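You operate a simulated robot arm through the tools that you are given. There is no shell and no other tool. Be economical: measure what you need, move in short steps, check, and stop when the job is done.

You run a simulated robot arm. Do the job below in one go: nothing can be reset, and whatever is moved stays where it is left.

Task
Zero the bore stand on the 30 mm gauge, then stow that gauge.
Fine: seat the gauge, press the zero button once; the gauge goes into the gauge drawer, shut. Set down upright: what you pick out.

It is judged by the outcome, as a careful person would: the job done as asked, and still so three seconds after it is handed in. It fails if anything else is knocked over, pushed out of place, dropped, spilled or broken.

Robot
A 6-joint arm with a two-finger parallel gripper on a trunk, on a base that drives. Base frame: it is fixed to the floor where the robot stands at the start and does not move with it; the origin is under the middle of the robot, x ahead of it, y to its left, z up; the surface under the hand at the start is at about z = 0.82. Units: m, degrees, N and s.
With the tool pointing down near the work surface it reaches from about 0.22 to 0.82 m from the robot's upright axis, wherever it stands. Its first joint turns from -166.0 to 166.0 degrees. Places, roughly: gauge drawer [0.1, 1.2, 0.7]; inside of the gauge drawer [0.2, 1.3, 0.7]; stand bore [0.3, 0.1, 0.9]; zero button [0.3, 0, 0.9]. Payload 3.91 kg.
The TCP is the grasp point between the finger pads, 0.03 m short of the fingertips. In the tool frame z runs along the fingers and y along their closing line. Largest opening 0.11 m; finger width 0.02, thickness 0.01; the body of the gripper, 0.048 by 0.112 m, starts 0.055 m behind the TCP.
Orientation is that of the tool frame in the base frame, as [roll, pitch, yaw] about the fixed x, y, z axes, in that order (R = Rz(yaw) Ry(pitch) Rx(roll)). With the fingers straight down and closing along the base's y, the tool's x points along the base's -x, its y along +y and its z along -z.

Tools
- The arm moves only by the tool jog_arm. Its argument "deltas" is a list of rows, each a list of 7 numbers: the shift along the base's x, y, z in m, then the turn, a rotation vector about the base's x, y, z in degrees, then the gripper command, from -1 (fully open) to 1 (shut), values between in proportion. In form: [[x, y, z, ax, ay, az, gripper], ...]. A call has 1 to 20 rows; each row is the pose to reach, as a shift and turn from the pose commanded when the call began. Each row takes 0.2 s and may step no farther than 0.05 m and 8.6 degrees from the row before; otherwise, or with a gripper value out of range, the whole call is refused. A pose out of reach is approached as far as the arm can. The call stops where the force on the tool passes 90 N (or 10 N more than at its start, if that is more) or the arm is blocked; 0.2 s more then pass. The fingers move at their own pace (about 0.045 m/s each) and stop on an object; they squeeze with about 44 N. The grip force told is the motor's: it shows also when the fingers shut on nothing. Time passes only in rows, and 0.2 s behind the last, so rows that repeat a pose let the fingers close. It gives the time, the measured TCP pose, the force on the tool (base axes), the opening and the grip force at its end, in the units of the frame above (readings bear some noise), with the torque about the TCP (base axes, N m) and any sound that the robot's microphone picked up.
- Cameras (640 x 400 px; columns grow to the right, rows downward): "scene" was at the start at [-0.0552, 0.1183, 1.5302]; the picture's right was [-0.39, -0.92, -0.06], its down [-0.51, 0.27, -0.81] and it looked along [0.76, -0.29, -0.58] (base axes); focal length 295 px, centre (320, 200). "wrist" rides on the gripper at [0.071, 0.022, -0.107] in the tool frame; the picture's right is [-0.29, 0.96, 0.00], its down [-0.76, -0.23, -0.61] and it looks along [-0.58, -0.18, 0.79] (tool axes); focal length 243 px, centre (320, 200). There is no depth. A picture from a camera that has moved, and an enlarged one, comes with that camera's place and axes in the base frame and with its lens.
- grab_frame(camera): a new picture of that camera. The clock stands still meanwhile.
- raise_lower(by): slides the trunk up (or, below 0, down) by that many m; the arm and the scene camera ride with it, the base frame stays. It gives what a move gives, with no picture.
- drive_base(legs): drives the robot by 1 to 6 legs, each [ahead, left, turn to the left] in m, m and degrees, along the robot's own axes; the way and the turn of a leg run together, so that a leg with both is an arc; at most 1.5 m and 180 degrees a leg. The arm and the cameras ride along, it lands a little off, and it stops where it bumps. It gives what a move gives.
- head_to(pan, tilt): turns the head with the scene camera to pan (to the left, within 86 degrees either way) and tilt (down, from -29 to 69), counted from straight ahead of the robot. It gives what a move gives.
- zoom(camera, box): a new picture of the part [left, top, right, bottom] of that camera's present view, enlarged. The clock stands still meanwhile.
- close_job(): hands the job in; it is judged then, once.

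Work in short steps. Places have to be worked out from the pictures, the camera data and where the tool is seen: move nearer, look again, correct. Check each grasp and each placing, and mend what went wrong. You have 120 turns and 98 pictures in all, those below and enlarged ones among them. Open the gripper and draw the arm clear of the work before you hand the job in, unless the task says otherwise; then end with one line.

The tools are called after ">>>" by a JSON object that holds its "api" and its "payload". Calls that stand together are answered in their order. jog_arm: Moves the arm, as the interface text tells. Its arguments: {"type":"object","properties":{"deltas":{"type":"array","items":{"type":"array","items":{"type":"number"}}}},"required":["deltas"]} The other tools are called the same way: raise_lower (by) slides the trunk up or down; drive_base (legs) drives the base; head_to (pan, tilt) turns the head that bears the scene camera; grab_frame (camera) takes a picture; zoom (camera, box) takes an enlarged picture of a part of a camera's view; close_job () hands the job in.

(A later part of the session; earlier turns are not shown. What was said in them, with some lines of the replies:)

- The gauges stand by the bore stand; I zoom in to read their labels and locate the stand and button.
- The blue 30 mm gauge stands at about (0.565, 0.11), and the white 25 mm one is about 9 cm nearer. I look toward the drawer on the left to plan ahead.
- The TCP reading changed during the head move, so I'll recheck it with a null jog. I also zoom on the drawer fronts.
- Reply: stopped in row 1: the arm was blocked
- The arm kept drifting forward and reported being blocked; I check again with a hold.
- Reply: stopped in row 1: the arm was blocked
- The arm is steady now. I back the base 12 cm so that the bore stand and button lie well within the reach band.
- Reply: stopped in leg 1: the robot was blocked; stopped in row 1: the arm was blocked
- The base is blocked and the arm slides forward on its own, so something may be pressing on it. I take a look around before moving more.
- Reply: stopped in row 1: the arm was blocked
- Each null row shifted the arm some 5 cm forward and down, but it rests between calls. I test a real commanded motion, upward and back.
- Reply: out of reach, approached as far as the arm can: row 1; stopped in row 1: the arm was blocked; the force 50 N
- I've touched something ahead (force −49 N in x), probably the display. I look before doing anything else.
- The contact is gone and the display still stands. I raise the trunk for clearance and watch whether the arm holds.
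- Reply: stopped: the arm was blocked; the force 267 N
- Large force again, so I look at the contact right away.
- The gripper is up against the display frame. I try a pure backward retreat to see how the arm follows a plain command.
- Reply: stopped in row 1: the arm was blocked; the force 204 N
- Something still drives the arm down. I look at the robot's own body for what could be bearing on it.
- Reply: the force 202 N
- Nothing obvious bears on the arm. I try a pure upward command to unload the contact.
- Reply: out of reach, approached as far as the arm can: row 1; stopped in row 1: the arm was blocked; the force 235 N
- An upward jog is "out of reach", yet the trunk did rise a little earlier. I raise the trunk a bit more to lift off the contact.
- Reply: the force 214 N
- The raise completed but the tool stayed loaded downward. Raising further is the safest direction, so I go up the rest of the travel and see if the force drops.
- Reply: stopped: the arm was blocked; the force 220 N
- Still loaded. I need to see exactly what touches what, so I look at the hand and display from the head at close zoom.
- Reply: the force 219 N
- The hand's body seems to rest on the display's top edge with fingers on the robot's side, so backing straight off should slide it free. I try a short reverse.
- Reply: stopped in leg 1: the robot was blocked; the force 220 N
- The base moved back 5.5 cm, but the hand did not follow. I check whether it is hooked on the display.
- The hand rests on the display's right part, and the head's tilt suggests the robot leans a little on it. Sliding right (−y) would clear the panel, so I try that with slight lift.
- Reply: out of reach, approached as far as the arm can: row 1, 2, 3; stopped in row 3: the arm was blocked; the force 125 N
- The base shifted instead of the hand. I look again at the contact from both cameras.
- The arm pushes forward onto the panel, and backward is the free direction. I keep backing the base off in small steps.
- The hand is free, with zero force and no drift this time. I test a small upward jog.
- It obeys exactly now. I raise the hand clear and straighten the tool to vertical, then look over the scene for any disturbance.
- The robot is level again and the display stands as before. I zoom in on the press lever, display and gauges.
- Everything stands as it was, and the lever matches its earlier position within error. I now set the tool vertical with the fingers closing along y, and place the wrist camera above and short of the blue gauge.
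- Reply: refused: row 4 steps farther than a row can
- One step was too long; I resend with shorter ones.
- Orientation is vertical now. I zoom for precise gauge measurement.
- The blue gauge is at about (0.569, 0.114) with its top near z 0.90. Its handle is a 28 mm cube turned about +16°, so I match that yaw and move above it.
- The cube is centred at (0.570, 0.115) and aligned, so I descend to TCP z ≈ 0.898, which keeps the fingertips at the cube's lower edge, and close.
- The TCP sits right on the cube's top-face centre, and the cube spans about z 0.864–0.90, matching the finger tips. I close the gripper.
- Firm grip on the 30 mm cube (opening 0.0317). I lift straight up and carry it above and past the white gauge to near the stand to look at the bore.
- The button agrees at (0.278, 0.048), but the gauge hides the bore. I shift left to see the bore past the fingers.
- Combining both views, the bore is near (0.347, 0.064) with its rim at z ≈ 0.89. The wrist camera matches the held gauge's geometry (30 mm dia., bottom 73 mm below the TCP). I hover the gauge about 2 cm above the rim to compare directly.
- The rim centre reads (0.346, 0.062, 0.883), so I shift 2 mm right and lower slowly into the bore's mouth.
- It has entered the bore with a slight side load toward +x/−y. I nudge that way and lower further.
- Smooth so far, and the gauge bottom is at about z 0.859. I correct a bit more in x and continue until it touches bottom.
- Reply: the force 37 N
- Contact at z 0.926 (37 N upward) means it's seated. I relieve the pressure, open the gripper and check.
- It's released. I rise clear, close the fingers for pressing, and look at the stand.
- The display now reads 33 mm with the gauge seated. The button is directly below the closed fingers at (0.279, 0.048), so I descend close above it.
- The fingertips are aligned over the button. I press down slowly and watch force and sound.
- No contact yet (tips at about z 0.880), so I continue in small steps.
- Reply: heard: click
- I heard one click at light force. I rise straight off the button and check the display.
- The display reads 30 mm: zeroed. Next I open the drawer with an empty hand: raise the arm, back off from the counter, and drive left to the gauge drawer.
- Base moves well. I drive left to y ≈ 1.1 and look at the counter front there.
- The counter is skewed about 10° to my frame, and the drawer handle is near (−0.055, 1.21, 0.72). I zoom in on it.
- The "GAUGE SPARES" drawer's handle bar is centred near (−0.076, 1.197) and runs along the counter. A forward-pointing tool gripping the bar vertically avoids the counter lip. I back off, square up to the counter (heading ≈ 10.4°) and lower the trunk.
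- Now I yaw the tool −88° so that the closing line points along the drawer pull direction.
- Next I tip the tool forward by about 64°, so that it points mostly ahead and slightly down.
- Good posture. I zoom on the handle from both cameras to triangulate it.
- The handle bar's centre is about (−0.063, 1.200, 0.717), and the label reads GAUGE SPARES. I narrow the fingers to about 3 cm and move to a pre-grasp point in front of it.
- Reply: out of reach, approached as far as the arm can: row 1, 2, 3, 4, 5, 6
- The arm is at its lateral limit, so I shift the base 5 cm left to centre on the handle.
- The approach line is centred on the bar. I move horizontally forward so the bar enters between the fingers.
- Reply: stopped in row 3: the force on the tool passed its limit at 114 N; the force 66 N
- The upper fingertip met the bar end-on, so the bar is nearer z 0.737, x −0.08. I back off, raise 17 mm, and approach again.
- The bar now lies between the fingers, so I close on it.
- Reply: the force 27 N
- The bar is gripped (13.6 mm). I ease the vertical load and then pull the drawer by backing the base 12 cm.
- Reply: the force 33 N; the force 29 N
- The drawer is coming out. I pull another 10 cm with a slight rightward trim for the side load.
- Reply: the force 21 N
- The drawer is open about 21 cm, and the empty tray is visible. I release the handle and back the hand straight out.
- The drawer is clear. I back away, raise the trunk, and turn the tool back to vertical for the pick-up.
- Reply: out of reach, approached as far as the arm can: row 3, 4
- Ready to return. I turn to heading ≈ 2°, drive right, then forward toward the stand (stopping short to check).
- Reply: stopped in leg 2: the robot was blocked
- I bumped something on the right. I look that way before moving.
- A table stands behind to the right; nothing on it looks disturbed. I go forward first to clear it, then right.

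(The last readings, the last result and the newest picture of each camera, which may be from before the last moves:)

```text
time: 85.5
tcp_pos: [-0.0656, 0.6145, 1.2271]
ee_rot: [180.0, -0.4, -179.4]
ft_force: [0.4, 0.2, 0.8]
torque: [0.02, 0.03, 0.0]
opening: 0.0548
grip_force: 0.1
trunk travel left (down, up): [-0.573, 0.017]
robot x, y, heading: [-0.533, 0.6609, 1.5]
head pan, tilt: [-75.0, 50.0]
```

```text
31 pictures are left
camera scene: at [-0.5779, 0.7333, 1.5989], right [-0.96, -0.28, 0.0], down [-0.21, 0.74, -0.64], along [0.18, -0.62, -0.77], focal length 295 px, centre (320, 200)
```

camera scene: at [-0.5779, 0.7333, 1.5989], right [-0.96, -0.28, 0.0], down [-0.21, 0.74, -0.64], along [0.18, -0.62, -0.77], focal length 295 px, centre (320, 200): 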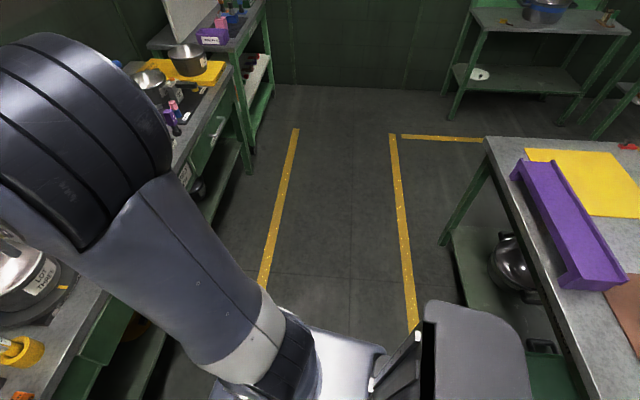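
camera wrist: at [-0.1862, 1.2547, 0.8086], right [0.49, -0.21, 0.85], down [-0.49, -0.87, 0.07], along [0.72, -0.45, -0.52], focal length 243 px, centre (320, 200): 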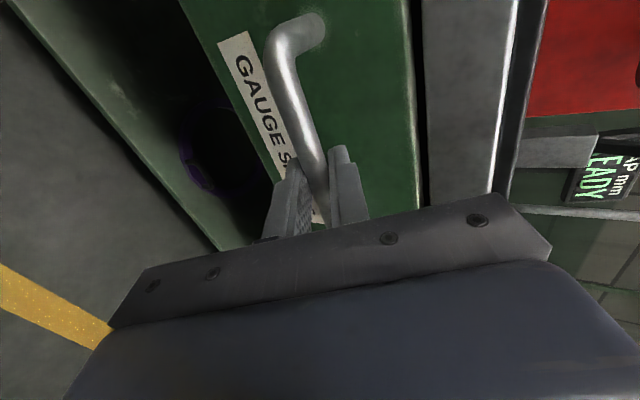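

The way is clear. I drive right 0.6 m and forward to the stand.

>>> {"api": "drive_base", "payload": {"legs": [[0, -0.6, 0], [0.36, 0, 0.5]]}}

>>> {"api": "head_to", "payload": {"pan": 0, "tilt": 42}}

>>> {"api": "grab_frame", "payload": {"camera": "scene"}}

>>> {"api": "grab_frame", "payload": {"camera": "wrist"}}

```text
time: 90.8
tcp_pos: [0.3086, 0.039, 1.226]
ee_rot: [-180.0, -0.5, -179.1]
ft_force: [0.5, -0.5, 0.9]
torque: [0.0, 0.04, 0.06]
opening: 0.0552
grip_force: 0.2
trunk travel left (down, up): [-0.573, 0.017]
robot x, y, heading: [-0.161, 0.0754, 1.6]
head pan, tilt: [-75.0, 50.0]
```

```text
time: 92.3
tcp_pos: [0.308, 0.0377, 1.2257]
ee_rot: [-179.9, -0.3, -179.1]
ft_force: [-0.6, 0.0, 0.4]
torque: [-0.01, -0.01, -0.01]
opening: 0.055
grip_force: 0.1
trunk travel left (down, up): [-0.573, 0.017]
robot x, y, heading: [-0.1597, 0.0769, 1.6]
head pan, tilt: [0.0, 42.0]
```

```text
30 pictures are left
camera scene: at [-0.1432, 0.2303, 1.6102], right [0.03, -1.0, 0.0], down [-0.67, -0.02, -0.74], along [0.74, 0.02, -0.67], focal length 295 px, centre (320, 200)
```

scene: 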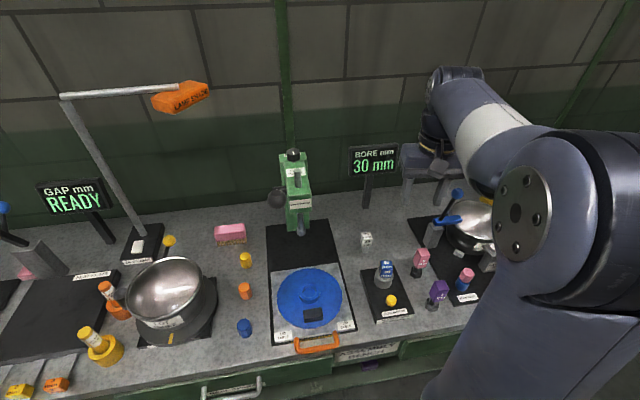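

```text
29 pictures are left
camera wrist: at [0.2379, 0.0599, 1.3333], right [0.27, 0.96, 0.0], down [0.77, -0.22, 0.6], along [0.58, -0.17, -0.8], focal length 243 px, centre (320, 200)
```

wrist: 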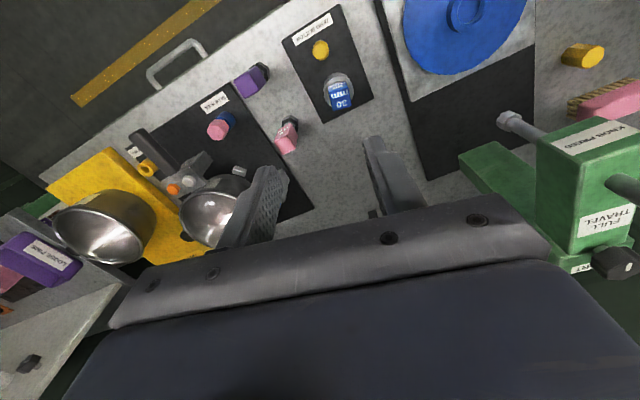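

All is in place, the display holds 30 mm, and the gauge appears exactly at its expected spot (0.347, 0.0605). I move above it with the fingers at about 6.6 cm.

>>> {"api": "jog_arm", "payload": {"deltas": [[0.013, 0.008, -0.04, 0, 0, 0, -0.2], [0.026, 0.016, -0.085, 0, 0, 0, -0.2], [0.039, 0.0228, -0.13, 0, 0, 0, -0.2], [0.039, 0.0228, -0.17, 0, 0, 0, -0.2], [0.039, 0.0228, -0.2, 0, 0, 0, -0.2], [0.039, 0.0228, -0.215, 0, 0, 0, -0.2], [0.039, 0.0228, -0.215, 0, 0, 0, -0.2]]}}

>>> {"api": "grab_frame", "payload": {"camera": "wrist"}}

```text
time: 93.9
tcp_pos: [0.3475, 0.063, 1.0095]
ee_rot: [-179.9, -0.3, -179.1]
ft_force: [-0.8, 1.4, 0.7]
torque: [-0.04, 0.03, 0.0]
opening: 0.066
grip_force: 0.1
trunk travel left (down, up): [-0.573, 0.017]
robot x, y, heading: [-0.1606, 0.081, 1.7]
head pan, tilt: [0.0, 42.0]
```

```text
28 pictures are left
camera wrist: at [0.2772, 0.084, 1.1166], right [0.27, 0.96, 0.0], down [0.77, -0.22, 0.6], along [0.58, -0.17, -0.8], focal length 243 px, centre (320, 200)
```

wrist: 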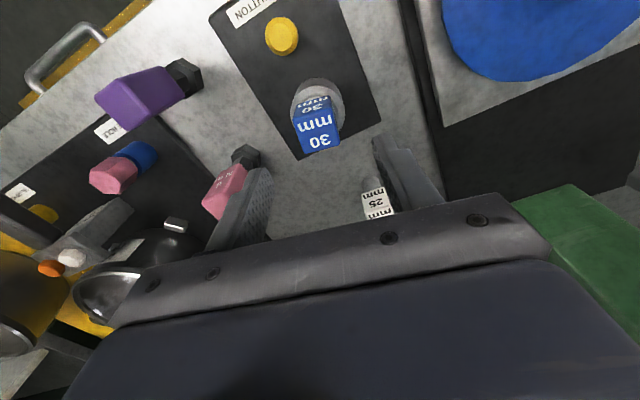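

The cube is centred under the gripper. I descend to z 0.928 and close.

>>> {"api": "jog_arm", "payload": {"deltas": [[0, -0.001, -0.04, 0, 0, 0, -0.2], [0, -0.001, -0.07, 0, 0, 0, -0.2], [0, -0.001, -0.0825, 0, 0, 0, -0.2], [0, -0.001, -0.0825, 0, 0, 0, -0.2], [0, -0.001, -0.0825, 0, 0, 0, 1], [0, -0.001, -0.0825, 0, 0, 0, 1], [0, -0.001, -0.0825, 0, 0, 0, 1], [0, -0.001, -0.0825, 0, 0, 0, 1]]}}

>>> {"api": "grab_frame", "payload": {"camera": "wrist"}}

```text
time: 95.7
tcp_pos: [0.3492, 0.0616, 0.9293]
ee_rot: [179.9, -0.2, -179.2]
ft_force: [0.9, -1.1, -0.6]
torque: [-0.07, -0.05, 0.0]
opening: 0.0315
grip_force: 43.8
trunk travel left (down, up): [-0.573, 0.017]
robot x, y, heading: [-0.1634, 0.0794, 1.5]
head pan, tilt: [0.0, 42.0]
```

```text
27 pictures are left
camera wrist: at [0.2782, 0.0822, 1.0357], right [0.27, 0.96, 0.0], down [0.77, -0.22, 0.6], along [0.58, -0.17, -0.8], focal length 243 px, centre (320, 200)
```

wrist: 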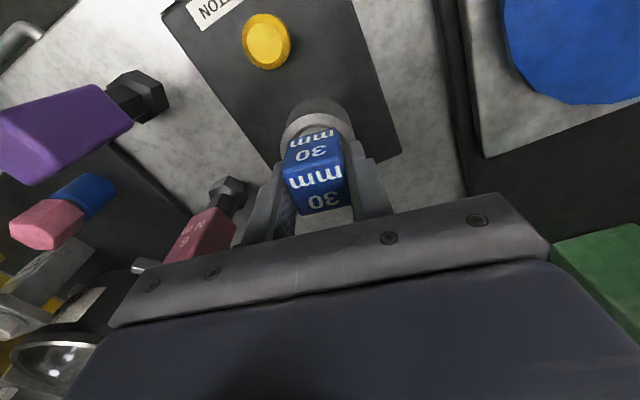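

The cube is gripped again. I lift straight up out of the bore, slowly at first.

>>> {"api": "jog_arm", "payload": {"deltas": [[0, 0, 0.015, 0, 0, 0, 1], [0, 0, 0.03, 0, 0, 0, 1], [0, 0, 0.05, 0, 0, 0, 1], [0, 0, 0.09, 0, 0, 0, 1], [0, 0, 0.14, 0, 0, 0, 1], [0, 0, 0.19, 0, 0, 0, 1], [0, 0, 0.24, 0, 0, 0, 1], [-0.04, 0, 0.27, 0, 0, 0, 1], [-0.08, 0, 0.27, 0, 0, 0, 1], [-0.08, 0, 0.27, 0, 0, 0, 1]]}}

>>> {"api": "grab_frame", "payload": {"camera": "wrist"}}

>>> {"api": "zoom", "payload": {"camera": "scene", "box": [330, 130, 480, 340]}}

```text
time: 97.9
tcp_pos: [0.2684, 0.061, 1.2013]
ee_rot: [180.0, -0.5, -179.1]
ft_force: [0.2, -0.5, -1.4]
torque: [0.03, 0.0, 0.01]
opening: 0.0312
grip_force: 44.5
trunk travel left (down, up): [-0.573, 0.017]
robot x, y, heading: [-0.1608, 0.0788, 1.6]
head pan, tilt: [0.0, 42.0]
```

```text
26 pictures are left
camera wrist: at [0.1973, 0.0816, 1.308], right [0.27, 0.96, 0.0], down [0.77, -0.22, 0.6], along [0.58, -0.17, -0.8], focal length 243 px, centre (320, 200)
```

wrist: 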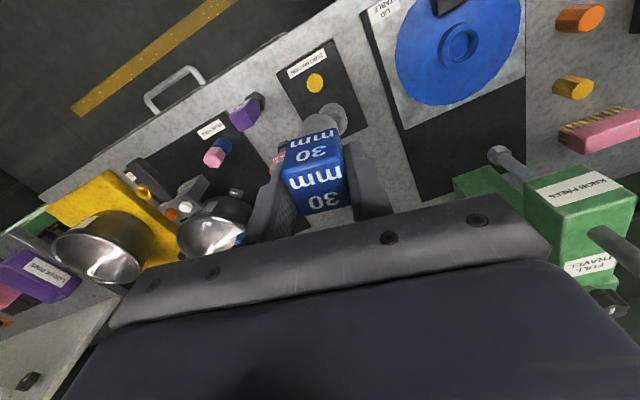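

```text
1.90 times, centred on (405, 235) of scene
camera zoom: at [-0.1431, 0.2303, 1.6101], right [0.03, -1.0, 0.0], down [-0.67, -0.02, -0.74], along [0.74, 0.02, -0.67], focal length 561 px, centre (158, 133)
```

zoom: 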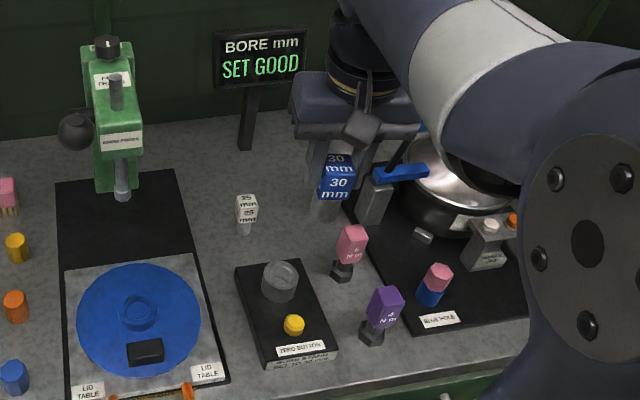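

The display says SET GOOD and the gauge is in hand. I back away and drive to the drawer, keeping clear of the rear table.

>>> {"api": "drive_base", "payload": {"legs": [[-0.4, 0, 0], [0, 0.6, 0], [-0.18, 0.42, 0], [0, 0, 8.8]]}}

>>> {"api": "head_to", "payload": {"pan": 0, "tilt": 48}}

>>> {"api": "grab_frame", "payload": {"camera": "scene"}}

```text
time: 106.3
tcp_pos: [-0.3389, 1.1203, 1.2002]
ee_rot: [-180.0, -0.3, -170.7]
ft_force: [-0.7, -0.2, -1.8]
torque: [-0.01, -0.02, 0.0]
opening: 0.0316
grip_force: 44.1
trunk travel left (down, up): [-0.573, 0.017]
robot x, y, heading: [-0.7684, 1.0715, 10.1]
head pan, tilt: [0.0, 42.0]
```

```text
time: 107.0
tcp_pos: [-0.3378, 1.1201, 1.2006]
ee_rot: [-180.0, -0.4, -170.8]
ft_force: [0.2, -0.5, -1.7]
torque: [-0.03, 0.0, 0.03]
opening: 0.0314
grip_force: 43.7
trunk travel left (down, up): [-0.573, 0.017]
robot x, y, heading: [-0.7658, 1.0755, 10.1]
head pan, tilt: [0.0, 48.0]
```

```text
24 pictures are left
camera scene: at [-0.7756, 1.2279, 1.6017], right [0.17, -0.98, 0.0], down [-0.73, -0.13, -0.67], along [0.66, 0.12, -0.74], focal length 295 px, centre (320, 200)
```

scene: 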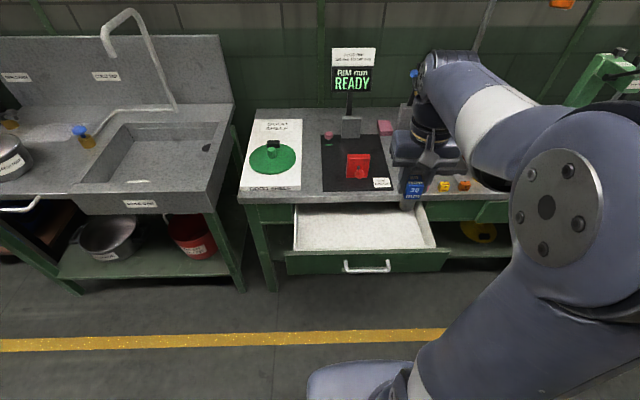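

The drawer spans y ≈ 0.91–1.42, with its front at x ≈ −0.26. I lower the trunk a bit and bring the gauge over the open part of the tray at about (−0.16, 1.19).

>>> {"api": "raise_lower", "payload": {"by": -0.18}}

>>> {"api": "jog_arm", "payload": {"deltas": [[0.04, 0.015, 0, 0, 0, 0, 1], [0.08, 0.03, 0, 0, 0, 0, 1], [0.12, 0.045, 0, 0, 0, 0, 1], [0.16, 0.06, 0, 0, 0, 0, 1], [0.178, 0.07, -0.03, 0, 0, 0, 1], [0.178, 0.07, -0.07, 0, 0, 0, 1], [0.178, 0.07, -0.11, 0, 0, 0, 1], [0.178, 0.07, -0.13, 0, 0, 0, 1], [0.178, 0.07, -0.13, 0, 0, 0, 1]]}}

>>> {"api": "grab_frame", "payload": {"camera": "wrist"}}

>>> {"api": "grab_frame", "payload": {"camera": "scene"}}

```text
time: 109.0
tcp_pos: [-0.3389, 1.1207, 1.0209]
ee_rot: [180.0, -0.3, -170.6]
ft_force: [-0.8, -0.1, -1.3]
torque: [0.0, -0.02, -0.05]
opening: 0.0315
grip_force: 44.3
trunk travel left (down, up): [-0.393, 0.197]
robot x, y, heading: [-0.7652, 1.0745, 10.0]
head pan, tilt: [0.0, 48.0]
```

```text
time: 111.0
tcp_pos: [-0.158, 1.1909, 0.892]
ee_rot: [179.9, -0.3, -170.7]
ft_force: [0.8, -0.2, -1.8]
torque: [0.02, 0.0, 0.01]
opening: 0.0315
grip_force: 43.7
trunk travel left (down, up): [-0.393, 0.197]
robot x, y, heading: [-0.766, 1.0777, 10.1]
head pan, tilt: [0.0, 48.0]
```

```text
23 pictures are left
camera wrist: at [-0.231, 1.2008, 0.9992], right [0.13, 0.99, 0.0], down [0.79, -0.1, 0.6], along [0.6, -0.08, -0.8], focal length 243 px, centre (320, 200)
```

wrist: 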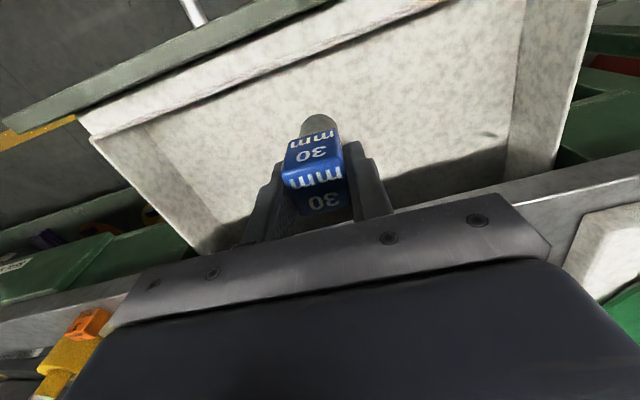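

```text
22 pictures are left
camera scene: at [-0.7754, 1.2279, 1.4216], right [0.17, -0.98, 0.0], down [-0.73, -0.13, -0.67], along [0.66, 0.12, -0.74], focal length 295 px, centre (320, 200)
```

scene: 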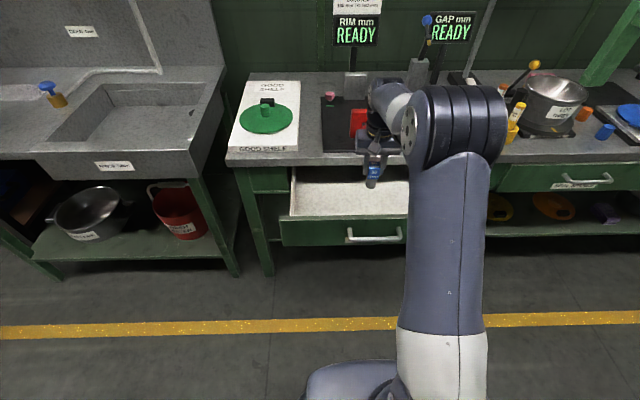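

The gauge is above the tray. I lower it quickly to near the floor, then in fine steps until it touches.

>>> {"api": "jog_arm", "payload": {"deltas": [[0, 0, -0.04, 0, 0, 0, 1], [0, 0, -0.07, 0, 0, 0, 1], [0, 0, -0.09, 0, 0, 0, 1], [0, 0, -0.095, 0, 0, 0, 1], [0, 0, -0.1, 0, 0, 0, 1]]}}

>>> {"api": "grab_frame", "payload": {"camera": "wrist"}}

```text
time: 112.2
tcp_pos: [-0.1597, 1.1916, 0.7915]
ee_rot: [179.9, -0.3, -170.7]
ft_force: [0.5, -0.5, -1.4]
torque: [0.01, -0.01, -0.02]
opening: 0.0311
grip_force: 43.7
trunk travel left (down, up): [-0.393, 0.197]
robot x, y, heading: [-0.7641, 1.0788, 10.0]
head pan, tilt: [0.0, 48.0]
```

```text
21 pictures are left
camera wrist: at [-0.2334, 1.2012, 0.8982], right [0.13, 0.99, 0.0], down [0.79, -0.1, 0.6], along [0.6, -0.08, -0.8], focal length 243 px, centre (320, 200)
```

wrist: 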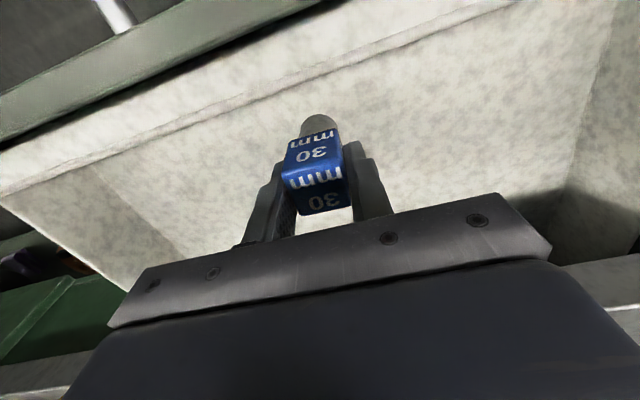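

>>> {"api": "jog_arm", "payload": {"deltas": [[0, 0, -0.003, 0, 0, 0, 1], [0, 0, -0.006, 0, 0, 0, 1], [0, 0, -0.009, 0, 0, 0, 1], [0, 0, -0.012, 0, 0, 0, 1], [0, 0, -0.015, 0, 0, 0, 1]]}}

```text
time: 113.4
tcp_pos: [-0.161, 1.1901, 0.7759]
ee_rot: [-179.9, -0.4, -170.8]
ft_force: [0.3, -0.1, -1.1]
torque: [0.01, 0.01, -0.03]
opening: 0.0316
grip_force: 43.9
trunk travel left (down, up): [-0.393, 0.197]
robot x, y, heading: [-0.7656, 1.0747, 10.0]
head pan, tilt: [0.0, 48.0]
```

No contact yet (bottom at about 0.700), so I continue in fine steps.

>>> {"api": "jog_arm", "payload": {"deltas": [[0, 0, -0.003, 0, 0, 0, 1], [0, 0, -0.006, 0, 0, 0, 1], [0, 0, -0.009, 0, 0, 0, 1]]}}

```text
time: 114.2
tcp_pos: [-0.1602, 1.1906, 0.767]
ee_rot: [180.0, -0.3, -170.8]
ft_force: [-1.0, 0.5, -1.9]
torque: [0.04, -0.02, -0.02]
opening: 0.0315
grip_force: 44.2
trunk travel left (down, up): [-0.393, 0.197]
robot x, y, heading: [-0.7702, 1.0768, 10.0]
head pan, tilt: [0.0, 48.0]
```

>>> {"api": "jog_arm", "payload": {"deltas": [[0, 0, -0.003, 0, 0, 0, 1], [0, 0, -0.006, 0, 0, 0, 1], [0, 0, -0.008, 0, 0, 0, 1]]}}

>>> {"api": "zoom", "payload": {"camera": "scene", "box": [280, 120, 430, 250]}}

```text
time: 115.0
tcp_pos: [-0.1609, 1.19, 0.7587]
ee_rot: [180.0, -0.3, -170.7]
ft_force: [-0.6, -0.9, -1.9]
torque: [-0.02, 0.02, -0.01]
opening: 0.0315
grip_force: 44.8
trunk travel left (down, up): [-0.393, 0.197]
robot x, y, heading: [-0.7674, 1.0751, 9.7]
head pan, tilt: [0.0, 48.0]
```

```text
3.08 times, centred on (355, 185) of scene
camera zoom: at [-0.7755, 1.2279, 1.4216], right [0.17, -0.98, 0.0], down [-0.73, -0.13, -0.67], along [0.66, 0.12, -0.74], focal length 907 px, centre (212, 246)
```

zoom: 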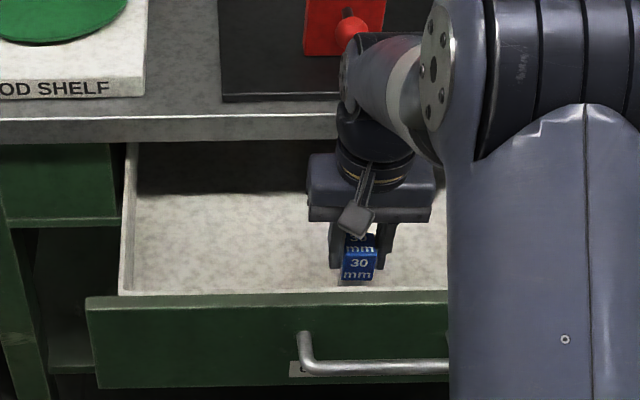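

Still just above the floor (bottom near 0.683). I go on.

>>> {"api": "jog_arm", "payload": {"deltas": [[0, 0, -0.002, 0, 0, 0, 1], [0, 0, -0.004, 0, 0, 0, 1], [0, 0, -0.006, 0, 0, 0, 1], [0, 0, -0.008, 0, 0, 0, 1]]}}

```text
time: 116.0
tcp_pos: [-0.1607, 1.1913, 0.7495]
ee_rot: [179.9, -0.4, -170.7]
ft_force: [0.0, 0.3, -1.4]
torque: [0.0, 0.02, -0.01]
opening: 0.0316
grip_force: 43.9
trunk travel left (down, up): [-0.393, 0.197]
robot x, y, heading: [-0.7684, 1.0749, 10.2]
head pan, tilt: [0.0, 48.0]
```

>>> {"api": "jog_arm", "payload": {"deltas": [[0, 0, -0.002, 0, 0, 0, 1], [0, 0, -0.004, 0, 0, 0, 1], [0, 0, -0.006, 0, 0, 0, 1], [0, 0, -0.008, 0, 0, 0, 1]]}}

>>> {"api": "zoom", "payload": {"camera": "wrist", "box": [200, 50, 440, 230]}}

```text
time: 117.0
tcp_pos: [-0.1596, 1.1922, 0.7459]
ee_rot: [179.9, 0.2, -170.8]
ft_force: [1.0, -1.0, 37.3]
torque: [-0.04, 0.06, -0.01]
opening: 0.0304
grip_force: 44.2
trunk travel left (down, up): [-0.393, 0.197]
robot x, y, heading: [-0.7666, 1.0761, 10.0]
head pan, tilt: [0.0, 48.0]
```

```text
2.22 times, centred on (320, 140) of wrist
camera zoom: at [-0.2336, 1.2014, 0.8526], right [0.13, 0.99, 0.0], down [0.78, -0.1, 0.61], along [0.61, -0.08, -0.79], focal length 539 px, centre (320, 333)
```

zoom: 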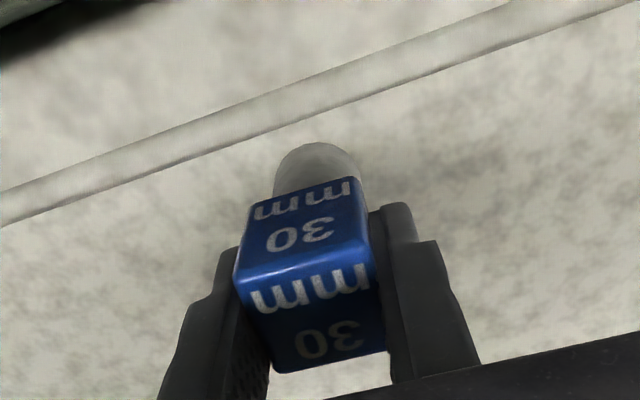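

It touches the tray floor (37 N). I relieve the load, release gently, and rise straight up.

>>> {"api": "jog_arm", "payload": {"deltas": [[0, 0, 0.004, 0, 0, 0, 1], [0, 0, 0.004, 0, 0, 0, 1], [0, 0, 0.004, 0, 0, 0, 0.3], [0, 0, 0.004, 0, 0, 0, 0.0], [0, 0, 0.004, 0, 0, 0, -0.1], [0, 0, 0.004, 0, 0, 0, -0.1], [0, 0, 0.004, 0, 0, 0, -0.1]]}}

>>> {"api": "jog_arm", "payload": {"deltas": [[0, 0, 0.03, 0, 0, 0, -0.1], [0, 0, 0.07, 0, 0, 0, -0.1], [0, 0, 0.11, 0, 0, 0, -0.1], [0, 0, 0.15, 0, 0, 0, -0.1], [0, 0, 0.18, 0, 0, 0, -0.1], [0, 0, 0.18, 0, 0, 0, -0.1]]}}

>>> {"api": "grab_frame", "payload": {"camera": "wrist"}}

```text
time: 118.6
tcp_pos: [-0.161, 1.1909, 0.7462]
ee_rot: [-180.0, -0.4, -170.6]
ft_force: [-0.6, 0.4, -0.1]
torque: [0.01, 0.02, -0.01]
opening: 0.0604
grip_force: 0.1
trunk travel left (down, up): [-0.393, 0.197]
robot x, y, heading: [-0.7642, 1.0763, 10.2]
head pan, tilt: [0.0, 48.0]
```

```text
time: 120.0
tcp_pos: [-0.1583, 1.1904, 0.9283]
ee_rot: [-180.0, -0.3, -170.7]
ft_force: [-0.2, -0.3, -0.1]
torque: [-0.03, 0.01, 0.0]
opening: 0.0608
grip_force: 0.1
trunk travel left (down, up): [-0.393, 0.197]
robot x, y, heading: [-0.7723, 1.0753, 10.0]
head pan, tilt: [0.0, 48.0]
```

```text
18 pictures are left
camera wrist: at [-0.2312, 1.2005, 1.0353], right [0.13, 0.99, 0.0], down [0.79, -0.1, 0.6], along [0.6, -0.08, -0.8], focal length 243 px, centre (320, 200)
```

wrist: 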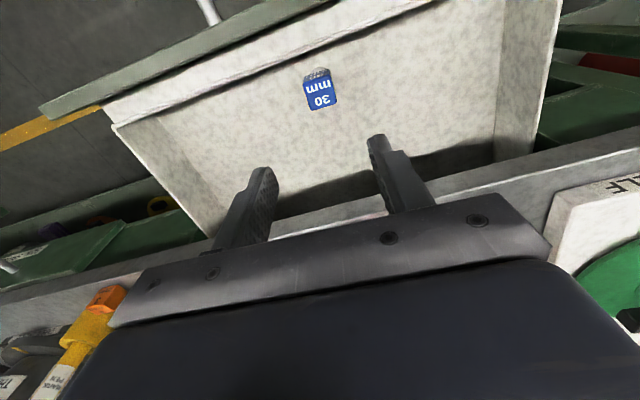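

The 30 mm gauge stands upright in the tray. To shut the drawer I'll regrip the handle as before: first retract the hand and reposition the base.

>>> {"api": "jog_arm", "payload": {"deltas": [[0, 0, 0.04, 0, 0, 0, 0], [-0.045, -0.014, 0.06, 0, 0, 0, 0], [-0.09, -0.028, 0.08, 0, 0, 0, 0], [-0.135, -0.042, 0.1, 0, 0, 0, 0], [-0.18, -0.056, 0.12, 0, 0, 0, 0], [-0.225, -0.07, 0.12, 0, 0, 0, 0], [-0.225, -0.07, 0.12, 0, 0, 0, 0]]}}

>>> {"api": "drive_base", "payload": {"legs": [[-0.07, 0.053, 0]]}}

>>> {"api": "raise_lower", "payload": {"by": -0.11}}

>>> {"api": "jog_arm", "payload": {"deltas": [[0, 0, 0, 0, 0, -8, 0], [0, 0, 0, 0, 0, -16, 0], [0, 0, 0, 0, 0, -24, 0], [0, 0, 0, 0, 0, -32, 0], [0, 0, 0, 0, 0, -40, 0], [0, 0, 0, 0, 0, -48, 0], [0, 0, 0, 0, 0, -56, 0], [0, 0, 0, 0, 0, -64, 0], [0, 0, 0, 0, 0, -72, 0], [0, 0, 0, 0, 0, -80, 0], [0, 0, 0, 0, 0, -88, 0], [0, 0, 0, 0, 0, -88, 0]]}}

```text
refused: row 2 steps farther than a row can; nothing moved
```

```text
time: 121.1
tcp_pos: [-0.236, 1.2337, 0.9265]
ee_rot: [-179.9, -0.3, -170.5]
ft_force: [-0.2, 0.2, 0.3]
torque: [0.01, 0.0, 0.01]
opening: 0.0603
grip_force: 0.1
trunk travel left (down, up): [-0.393, 0.197]
robot x, y, heading: [-0.8442, 1.1215, 10.0]
head pan, tilt: [0.0, 48.0]
```

```text
time: 122.5
tcp_pos: [-0.2363, 1.2328, 0.8176]
ee_rot: [-179.9, -0.3, -170.6]
ft_force: [0.1, -0.4, 0.0]
torque: [-0.01, -0.01, -0.03]
opening: 0.0606
grip_force: 0.0
trunk travel left (down, up): [-0.283, 0.307]
robot x, y, heading: [-0.8432, 1.1186, 9.9]
head pan, tilt: [0.0, 48.0]
```

```text
time: 125.1
tcp_pos: [-0.2365, 1.2338, 0.8173]
ee_rot: [-179.9, -0.3, 101.4]
ft_force: [0.2, 0.2, -1.0]
torque: [-0.02, 0.01, -0.02]
opening: 0.0549
grip_force: 0.0
trunk travel left (down, up): [-0.283, 0.307]
robot x, y, heading: [-0.8422, 1.1167, 10.0]
head pan, tilt: [0.0, 48.0]
```

One jog was refused, so the hand stayed over the drawer. Readings show no contact (tips at 0.787, above the rim). I raise it straight up first and then retract.

>>> {"api": "jog_arm", "payload": {"deltas": [[0, 0, 0.04, 0, 0, 0, 0], [0, 0, 0.08, 0, 0, 0, 0], [0, 0, 0.12, 0, 0, 0, 0], [-0.045, -0.014, 0.125, 0, 0, 0, 0], [-0.09, -0.028, 0.125, 0, 0, 0, 0], [-0.135, -0.042, 0.125, 0, 0, 0, 0], [-0.18, -0.056, 0.125, 0, 0, 0, 0], [-0.225, -0.07, 0.125, 0, 0, 0, 0], [-0.225, -0.07, 0.125, 0, 0, 0, 0]]}}

>>> {"api": "grab_frame", "payload": {"camera": "scene"}}

```text
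time: 127.1
tcp_pos: [-0.4621, 1.1633, 0.9423]
ee_rot: [-179.9, -0.3, 101.4]
ft_force: [0.4, 0.1, -0.2]
torque: [-0.01, -0.02, -0.02]
opening: 0.0552
grip_force: 0.0
trunk travel left (down, up): [-0.283, 0.307]
robot x, y, heading: [-0.845, 1.1185, 10.0]
head pan, tilt: [0.0, 48.0]
```

```text
17 pictures are left
camera scene: at [-0.8538, 1.2695, 1.3116], right [0.18, -0.98, 0.0], down [-0.73, -0.13, -0.67], along [0.66, 0.12, -0.74], focal length 295 px, centre (320, 200)
```

scene: 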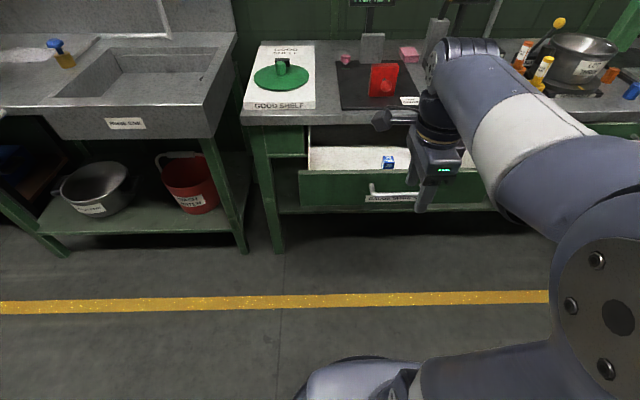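

The gauge is upright in the tray. I tip the tool forward again for the handle.

>>> {"api": "jog_arm", "payload": {"deltas": [[0.01, 0, 0, 1.5, -7.75, 0, 0.3], [0.02, 0, 0, 3.1, -15.5, 0, 0.3], [0.03, 0, 0, 4.6, -23.3, 0, 0.3], [0.04, 0, 0, 6.2, -31, 0, 0.3], [0.05, 0, 0, 7.7, -38.8, 0, 0.3], [0.06, 0, 0, 9.3, -46.5, 0, 0.3], [0.07, -0.01, 0, 10.9, -54.3, 0, 0.3], [0.08, -0.01, 0, 12.5, -62, 0, 0.3], [0.08, -0.01, 0, 12.5, -62, 0, 0.3]]}}

>>> {"api": "raise_lower", "payload": {"by": -0.1}}

```text
time: 129.1
tcp_pos: [-0.3825, 1.1539, 0.9432]
ee_rot: [118.3, -0.3, 101.9]
ft_force: [0.2, 0.4, 0.1]
torque: [-0.01, -0.02, -0.01]
opening: 0.0387
grip_force: 0.0
trunk travel left (down, up): [-0.283, 0.307]
robot x, y, heading: [-0.8453, 1.116, 10.3]
head pan, tilt: [0.0, 48.0]
```

```text
time: 130.4
tcp_pos: [-0.3826, 1.1535, 0.8428]
ee_rot: [118.3, -0.2, 102.0]
ft_force: [0.1, -0.9, -1.5]
torque: [0.01, 0.01, -0.02]
opening: 0.0387
grip_force: 0.0
trunk travel left (down, up): [-0.183, 0.407]
robot x, y, heading: [-0.8449, 1.1181, 10.2]
head pan, tilt: [0.0, 48.0]
```

Now down to handle height, still 5–6 cm short of the bar, and check.

>>> {"api": "jog_arm", "payload": {"deltas": [[0, 0, -0.04, 0, 0, 0, 0.3], [0, 0, -0.08, 0, 0, 0, 0.3], [0.01, 0, -0.097, 0, 0, 0, 0.3], [0.02, 0, -0.097, 0, 0, 0, 0.3], [0.02, 0, -0.097, 0, 0, 0, 0.3]]}}

>>> {"api": "grab_frame", "payload": {"camera": "wrist"}}

```text
time: 131.6
tcp_pos: [-0.3625, 1.1524, 0.7458]
ee_rot: [118.4, -0.3, 102.2]
ft_force: [-0.8, 0.3, -1.0]
torque: [0.03, 0.04, 0.04]
opening: 0.0387
grip_force: 0.0
trunk travel left (down, up): [-0.183, 0.407]
robot x, y, heading: [-0.8435, 1.1145, 10.2]
head pan, tilt: [0.0, 48.0]
```

```text
16 pictures are left
camera wrist: at [-0.4586, 1.2051, 0.8155], right [0.51, -0.19, 0.84], down [-0.47, -0.88, 0.08], along [0.72, -0.44, -0.53], focal length 243 px, centre (320, 200)
```

wrist: 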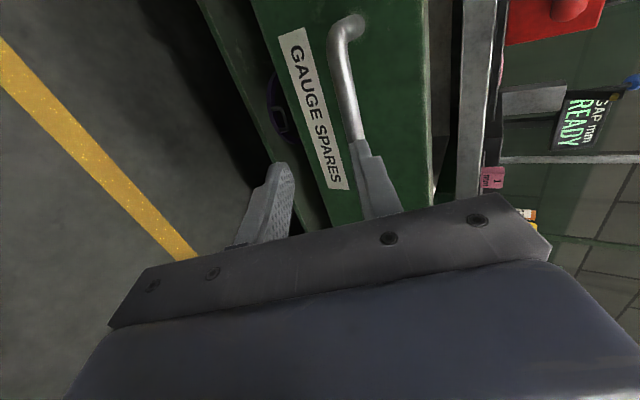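

I advance in small steps at the height that worked before.

>>> {"api": "jog_arm", "payload": {"deltas": [[0.015, 0.002, 0.001, 0, 0, 0, 0.3], [0.03, 0.003, 0.001, 0, 0, 0, 0.3], [0.04, 0.004, 0.001, 0, 0, 0, 0.3], [0.05, 0.005, 0.001, 0, 0, 0, 0.3], [0.06, 0.006, 0.001, 0, 0, 0, 0.3], [0.067, 0.006, 0.001, 0, 0, 0, 0.3]]}}

>>> {"api": "grab_frame", "payload": {"camera": "wrist"}}

```text
time: 133.0
tcp_pos: [-0.2947, 1.16, 0.7465]
ee_rot: [118.3, -0.4, 102.1]
ft_force: [0.3, 0.7, -0.9]
torque: [0.01, -0.01, 0.01]
opening: 0.0386
grip_force: 0.0
trunk travel left (down, up): [-0.183, 0.407]
robot x, y, heading: [-0.8474, 1.1206, 10.0]
head pan, tilt: [0.0, 48.0]
```

```text
15 pictures are left
camera wrist: at [-0.3915, 1.212, 0.8161], right [0.51, -0.19, 0.84], down [-0.47, -0.88, 0.08], along [0.72, -0.44, -0.53], focal length 243 px, centre (320, 200)
```

wrist: 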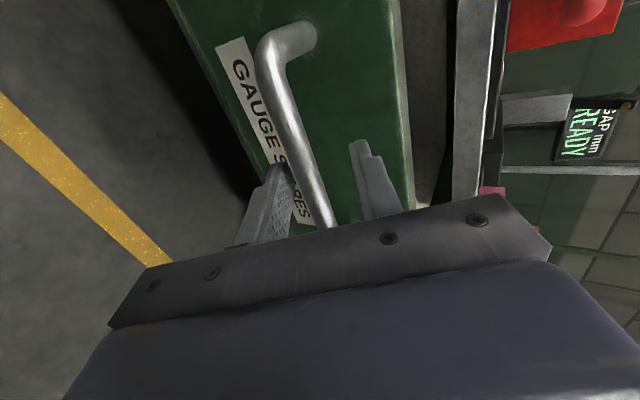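

The bar is between the fingers. I close on it, trimming height by 6 mm.

>>> {"api": "jog_arm", "payload": {"deltas": [[0, 0, -0.003, 0, 0, 0, 1], [0, 0, -0.006, 0, 0, 0, 1], [0, 0, -0.006, 0, 0, 0, 1], [0, 0, -0.006, 0, 0, 0, 1]]}}

>>> {"api": "drive_base", "payload": {"legs": [[0.05, 0.001, 0]]}}

```text
time: 134.0
tcp_pos: [-0.2952, 1.159, 0.7419]
ee_rot: [118.3, -0.3, 102.2]
ft_force: [-1.3, 1.4, 2.2]
torque: [0.23, 0.04, -0.39]
opening: 0.0137
grip_force: 45.0
trunk travel left (down, up): [-0.183, 0.407]
robot x, y, heading: [-0.841, 1.1223, 10.1]
head pan, tilt: [0.0, 48.0]
```

```text
time: 135.0
tcp_pos: [-0.2465, 1.1685, 0.7409]
ee_rot: [118.3, -0.2, 102.1]
ft_force: [-1.9, 7.0, 3.0]
torque: [0.62, 0.07, 0.32]
opening: 0.0141
grip_force: 44.8
trunk travel left (down, up): [-0.183, 0.407]
robot x, y, heading: [-0.7971, 1.1245, 10.1]
head pan, tilt: [0.0, 48.0]
```

The drawer slides in smoothly. I push on 8 cm and check the gauge before it goes under the counter.

>>> {"api": "drive_base", "payload": {"legs": [[0.05, 0.001, 0]]}}

>>> {"api": "zoom", "payload": {"camera": "scene", "box": [270, 80, 500, 230]}}

```text
time: 135.9
tcp_pos: [-0.197, 1.1799, 0.7409]
ee_rot: [118.3, -0.1, 102.1]
ft_force: [-1.9, 5.3, 1.4]
torque: [0.49, 0.07, -0.07]
opening: 0.0138
grip_force: 45.1
trunk travel left (down, up): [-0.183, 0.407]
robot x, y, heading: [-0.7458, 1.1359, 9.9]
head pan, tilt: [0.0, 48.0]
```

```text
2.67 times, centred on (385, 155) of scene
camera zoom: at [-0.7552, 1.2894, 1.2116], right [0.17, -0.98, 0.0], down [-0.73, -0.13, -0.67], along [0.66, 0.12, -0.74], focal length 786 px, centre (147, 320)
```

zoom: 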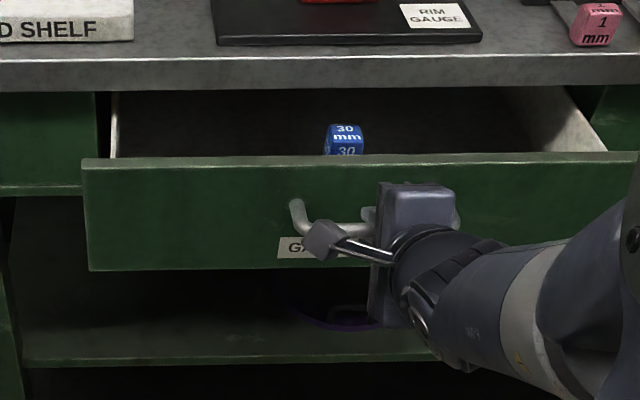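

The gauge stays upright. I continue toward shut in two short pushes (closed at TCP x ≈ −0.089).

>>> {"api": "drive_base", "payload": {"legs": [[0.06, 0.001, 0]]}}

>>> {"api": "drive_base", "payload": {"legs": [[0.045, 0.001, 0]]}}

```text
time: 136.9
tcp_pos: [-0.1382, 1.1898, 0.7405]
ee_rot: [118.1, -0.2, 102.1]
ft_force: [-3.2, 11.2, 1.3]
torque: [0.76, 0.1, 0.33]
opening: 0.0137
grip_force: 45.0
trunk travel left (down, up): [-0.183, 0.407]
robot x, y, heading: [-0.6873, 1.146, 9.7]
head pan, tilt: [0.0, 48.0]
```

```text
time: 137.8
tcp_pos: [-0.0945, 1.1992, 0.741]
ee_rot: [118.2, -0.2, 102.2]
ft_force: [0.6, 0.9, 1.4]
torque: [0.39, 0.02, -0.22]
opening: 0.0138
grip_force: 44.8
trunk travel left (down, up): [-0.183, 0.407]
robot x, y, heading: [-0.6459, 1.1587, 10.3]
head pan, tilt: [0.0, 48.0]
```

Nearly shut (about 5 mm left). I finish with small arm steps along the push direction until it meets the stop.

>>> {"api": "jog_arm", "payload": {"deltas": [[0.003, 0.0006, 0, 0, 0, 0, 1], [0.006, 0.0011, 0, 0, 0, 0, 1], [0.009, 0.0016, 0, 0, 0, 0, 1], [0.012, 0.0022, 0, 0, 0, 0, 1]]}}

>>> {"api": "zoom", "payload": {"camera": "scene", "box": [270, 50, 500, 230]}}

```text
time: 138.8
tcp_pos: [-0.0869, 1.2021, 0.7391]
ee_rot: [118.6, -0.3, 102.1]
ft_force: [-48.9, -11.4, -1.1]
torque: [0.23, 0.35, -0.33]
opening: 0.0137
grip_force: 45.0
trunk travel left (down, up): [-0.183, 0.407]
robot x, y, heading: [-0.6434, 1.1603, 10.3]
head pan, tilt: [0.0, 48.0]
```

```text
2.22 times, centred on (385, 140) of scene
camera zoom: at [-0.6559, 1.3085, 1.2116], right [0.17, -0.98, 0.0], down [-0.73, -0.13, -0.67], along [0.66, 0.12, -0.74], focal length 655 px, centre (176, 333)
```

zoom: 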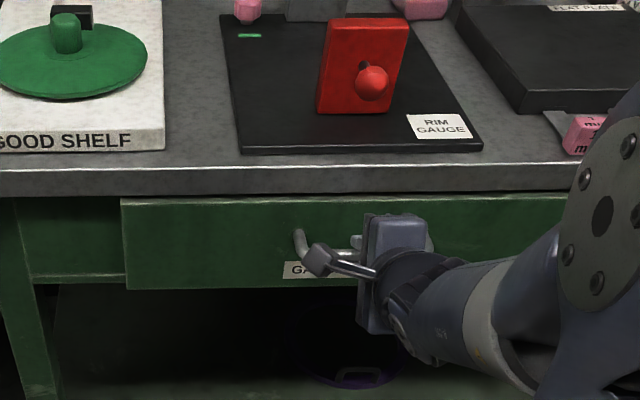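

The drawer is against its stop (49 N). I open the fingers in place and then retreat straight back.

>>> {"api": "jog_arm", "payload": {"deltas": [[0, 0, 0, 0, 0, 0, 0.2], [0, 0, 0, 0, 0, 0, 0.2], [0, 0, 0, 0, 0, 0, 0.2], [-0.02, -0.004, 0.003, 0, 0, 0, 0.2], [-0.05, -0.01, 0.005, 0, 0, 0, 0.2], [-0.09, -0.017, 0.005, 0, 0, 0, 0.2], [-0.09, -0.017, 0.005, 0, 0, 0, 0.2]]}}

>>> {"api": "drive_base", "payload": {"legs": [[-0.2, 0, 0]]}}

>>> {"api": "grab_frame", "payload": {"camera": "scene"}}

>>> {"api": "zoom", "payload": {"camera": "scene", "box": [230, 50, 500, 220]}}

```text
time: 140.4
tcp_pos: [-0.168, 1.1863, 0.7465]
ee_rot: [118.3, -0.4, 102.2]
ft_force: [0.3, -0.3, 0.0]
torque: [-0.04, -0.01, 0.0]
opening: 0.0441
grip_force: 0.0
trunk travel left (down, up): [-0.183, 0.407]
robot x, y, heading: [-0.6428, 1.1571, 10.0]
head pan, tilt: [0.0, 48.0]
```

```text
time: 142.0
tcp_pos: [-0.3683, 1.1483, 0.7473]
ee_rot: [118.2, -0.3, 101.9]
ft_force: [0.3, -0.1, -0.3]
torque: [0.02, -0.05, 0.01]
opening: 0.0438
grip_force: 0.1
trunk travel left (down, up): [-0.183, 0.407]
robot x, y, heading: [-0.8473, 1.1204, 9.8]
head pan, tilt: [0.0, 48.0]
```

```text
12 pictures are left
camera scene: at [-0.8529, 1.2742, 1.2117], right [0.17, -0.99, 0.0], down [-0.73, -0.13, -0.67], along [0.66, 0.11, -0.74], focal length 295 px, centre (320, 200)
```

scene: 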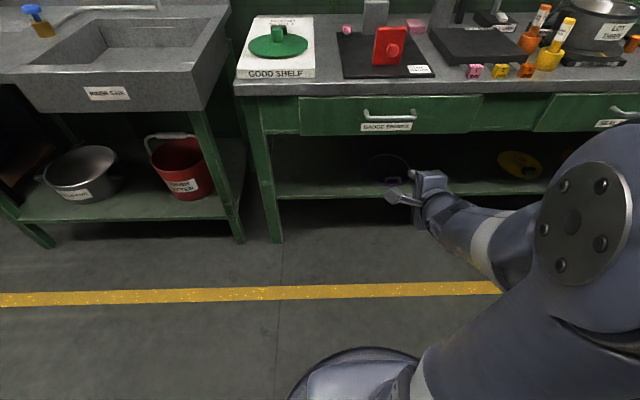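

```text
2.35 times, centred on (365, 135) of scene
camera zoom: at [-0.8529, 1.2742, 1.2117], right [0.17, -0.99, 0.0], down [-0.73, -0.13, -0.67], along [0.66, 0.11, -0.74], focal length 693 px, centre (214, 353)
```

zoom: 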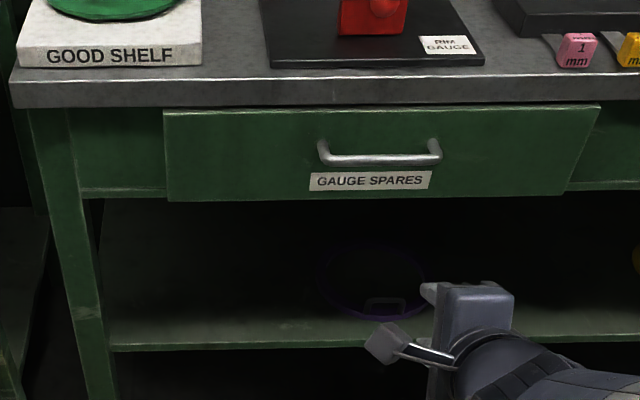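

Shut. As a sanity check, I read the neighbouring drawer's label to be sure this is the right drawer.

>>> {"api": "head_to", "payload": {"pan": -40, "tilt": 28}}

>>> {"api": "grab_frame", "payload": {"camera": "scene"}}

```text
time: 143.1
tcp_pos: [-0.3708, 1.1482, 0.7465]
ee_rot: [118.2, -0.3, 101.9]
ft_force: [-0.5, -0.5, -0.7]
torque: [0.04, -0.05, 0.01]
opening: 0.044
grip_force: 0.0
trunk travel left (down, up): [-0.183, 0.407]
robot x, y, heading: [-0.8424, 1.1236, 9.8]
head pan, tilt: [-40.0, 28.0]
```

```text
10 pictures are left
camera scene: at [-0.8517, 1.215, 1.2416], right [-0.5, -0.86, 0.0], down [-0.41, 0.24, -0.88], along [0.76, -0.44, -0.47], focal length 295 px, centre (320, 200)
```

scene: 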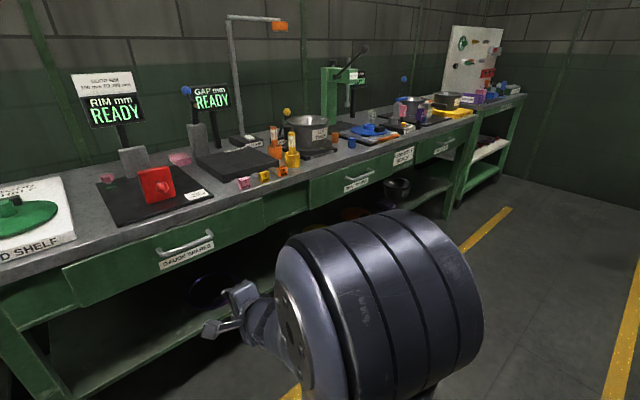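

>>> {"api": "zoom", "payload": {"camera": "scene", "box": [330, 130, 470, 200]}}

>>> {"api": "zoom", "payload": {"camera": "scene", "box": [310, 30, 470, 140]}}

```text
4.57 times, centred on (400, 165) of scene
camera zoom: at [-0.8517, 1.215, 1.2416], right [-0.5, -0.86, 0.0], down [-0.41, 0.24, -0.88], along [0.76, -0.44, -0.47], focal length 1347 px, centre (-46, 360)
```

zoom: 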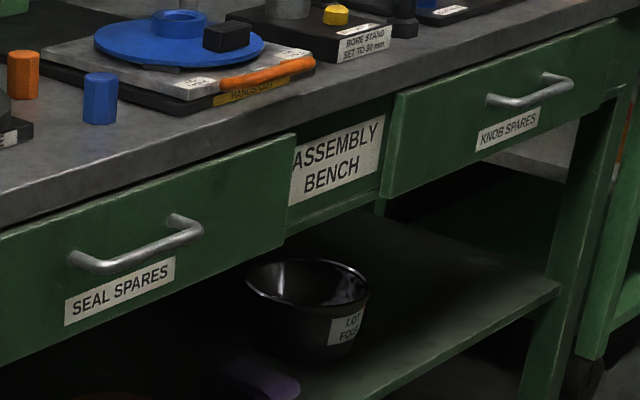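

```text
3.64 times, centred on (390, 85) of scene
camera zoom: at [-0.8517, 1.215, 1.2416], right [-0.5, -0.86, 0.0], down [-0.41, 0.24, -0.88], along [0.76, -0.44, -0.47], focal length 1072 px, centre (66, 618)
```

zoom: 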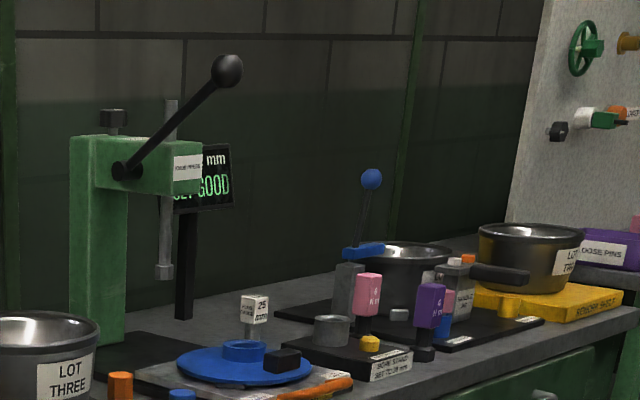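

The neighbouring drawers read SEAL SPARES and KNOB SPARES, so the gauge is in the right one. It's shut with the gauge upright, the display shows SET GOOD, everything else stands, and the arm is clear with the gripper open. I hand the job in.

>>> {"api": "close_job", "payload": {}}

```text
The job is handed in.
```

The bore stand is zeroed on the 30 mm gauge: I pressed the zero button once, the display went from 33 mm to 30 mm, and it read SET GOOD after I lifted the gauge out. The gauge was still upright when I last saw it, before the drawer slid under the counter; the drawer (labelled GAUGE SPARES) is shut. At the start the arm drifted on its own and pressed on the bore display at more than 200 N, and later the base bumped the rear table; I saw nothing moved or damaged by either.
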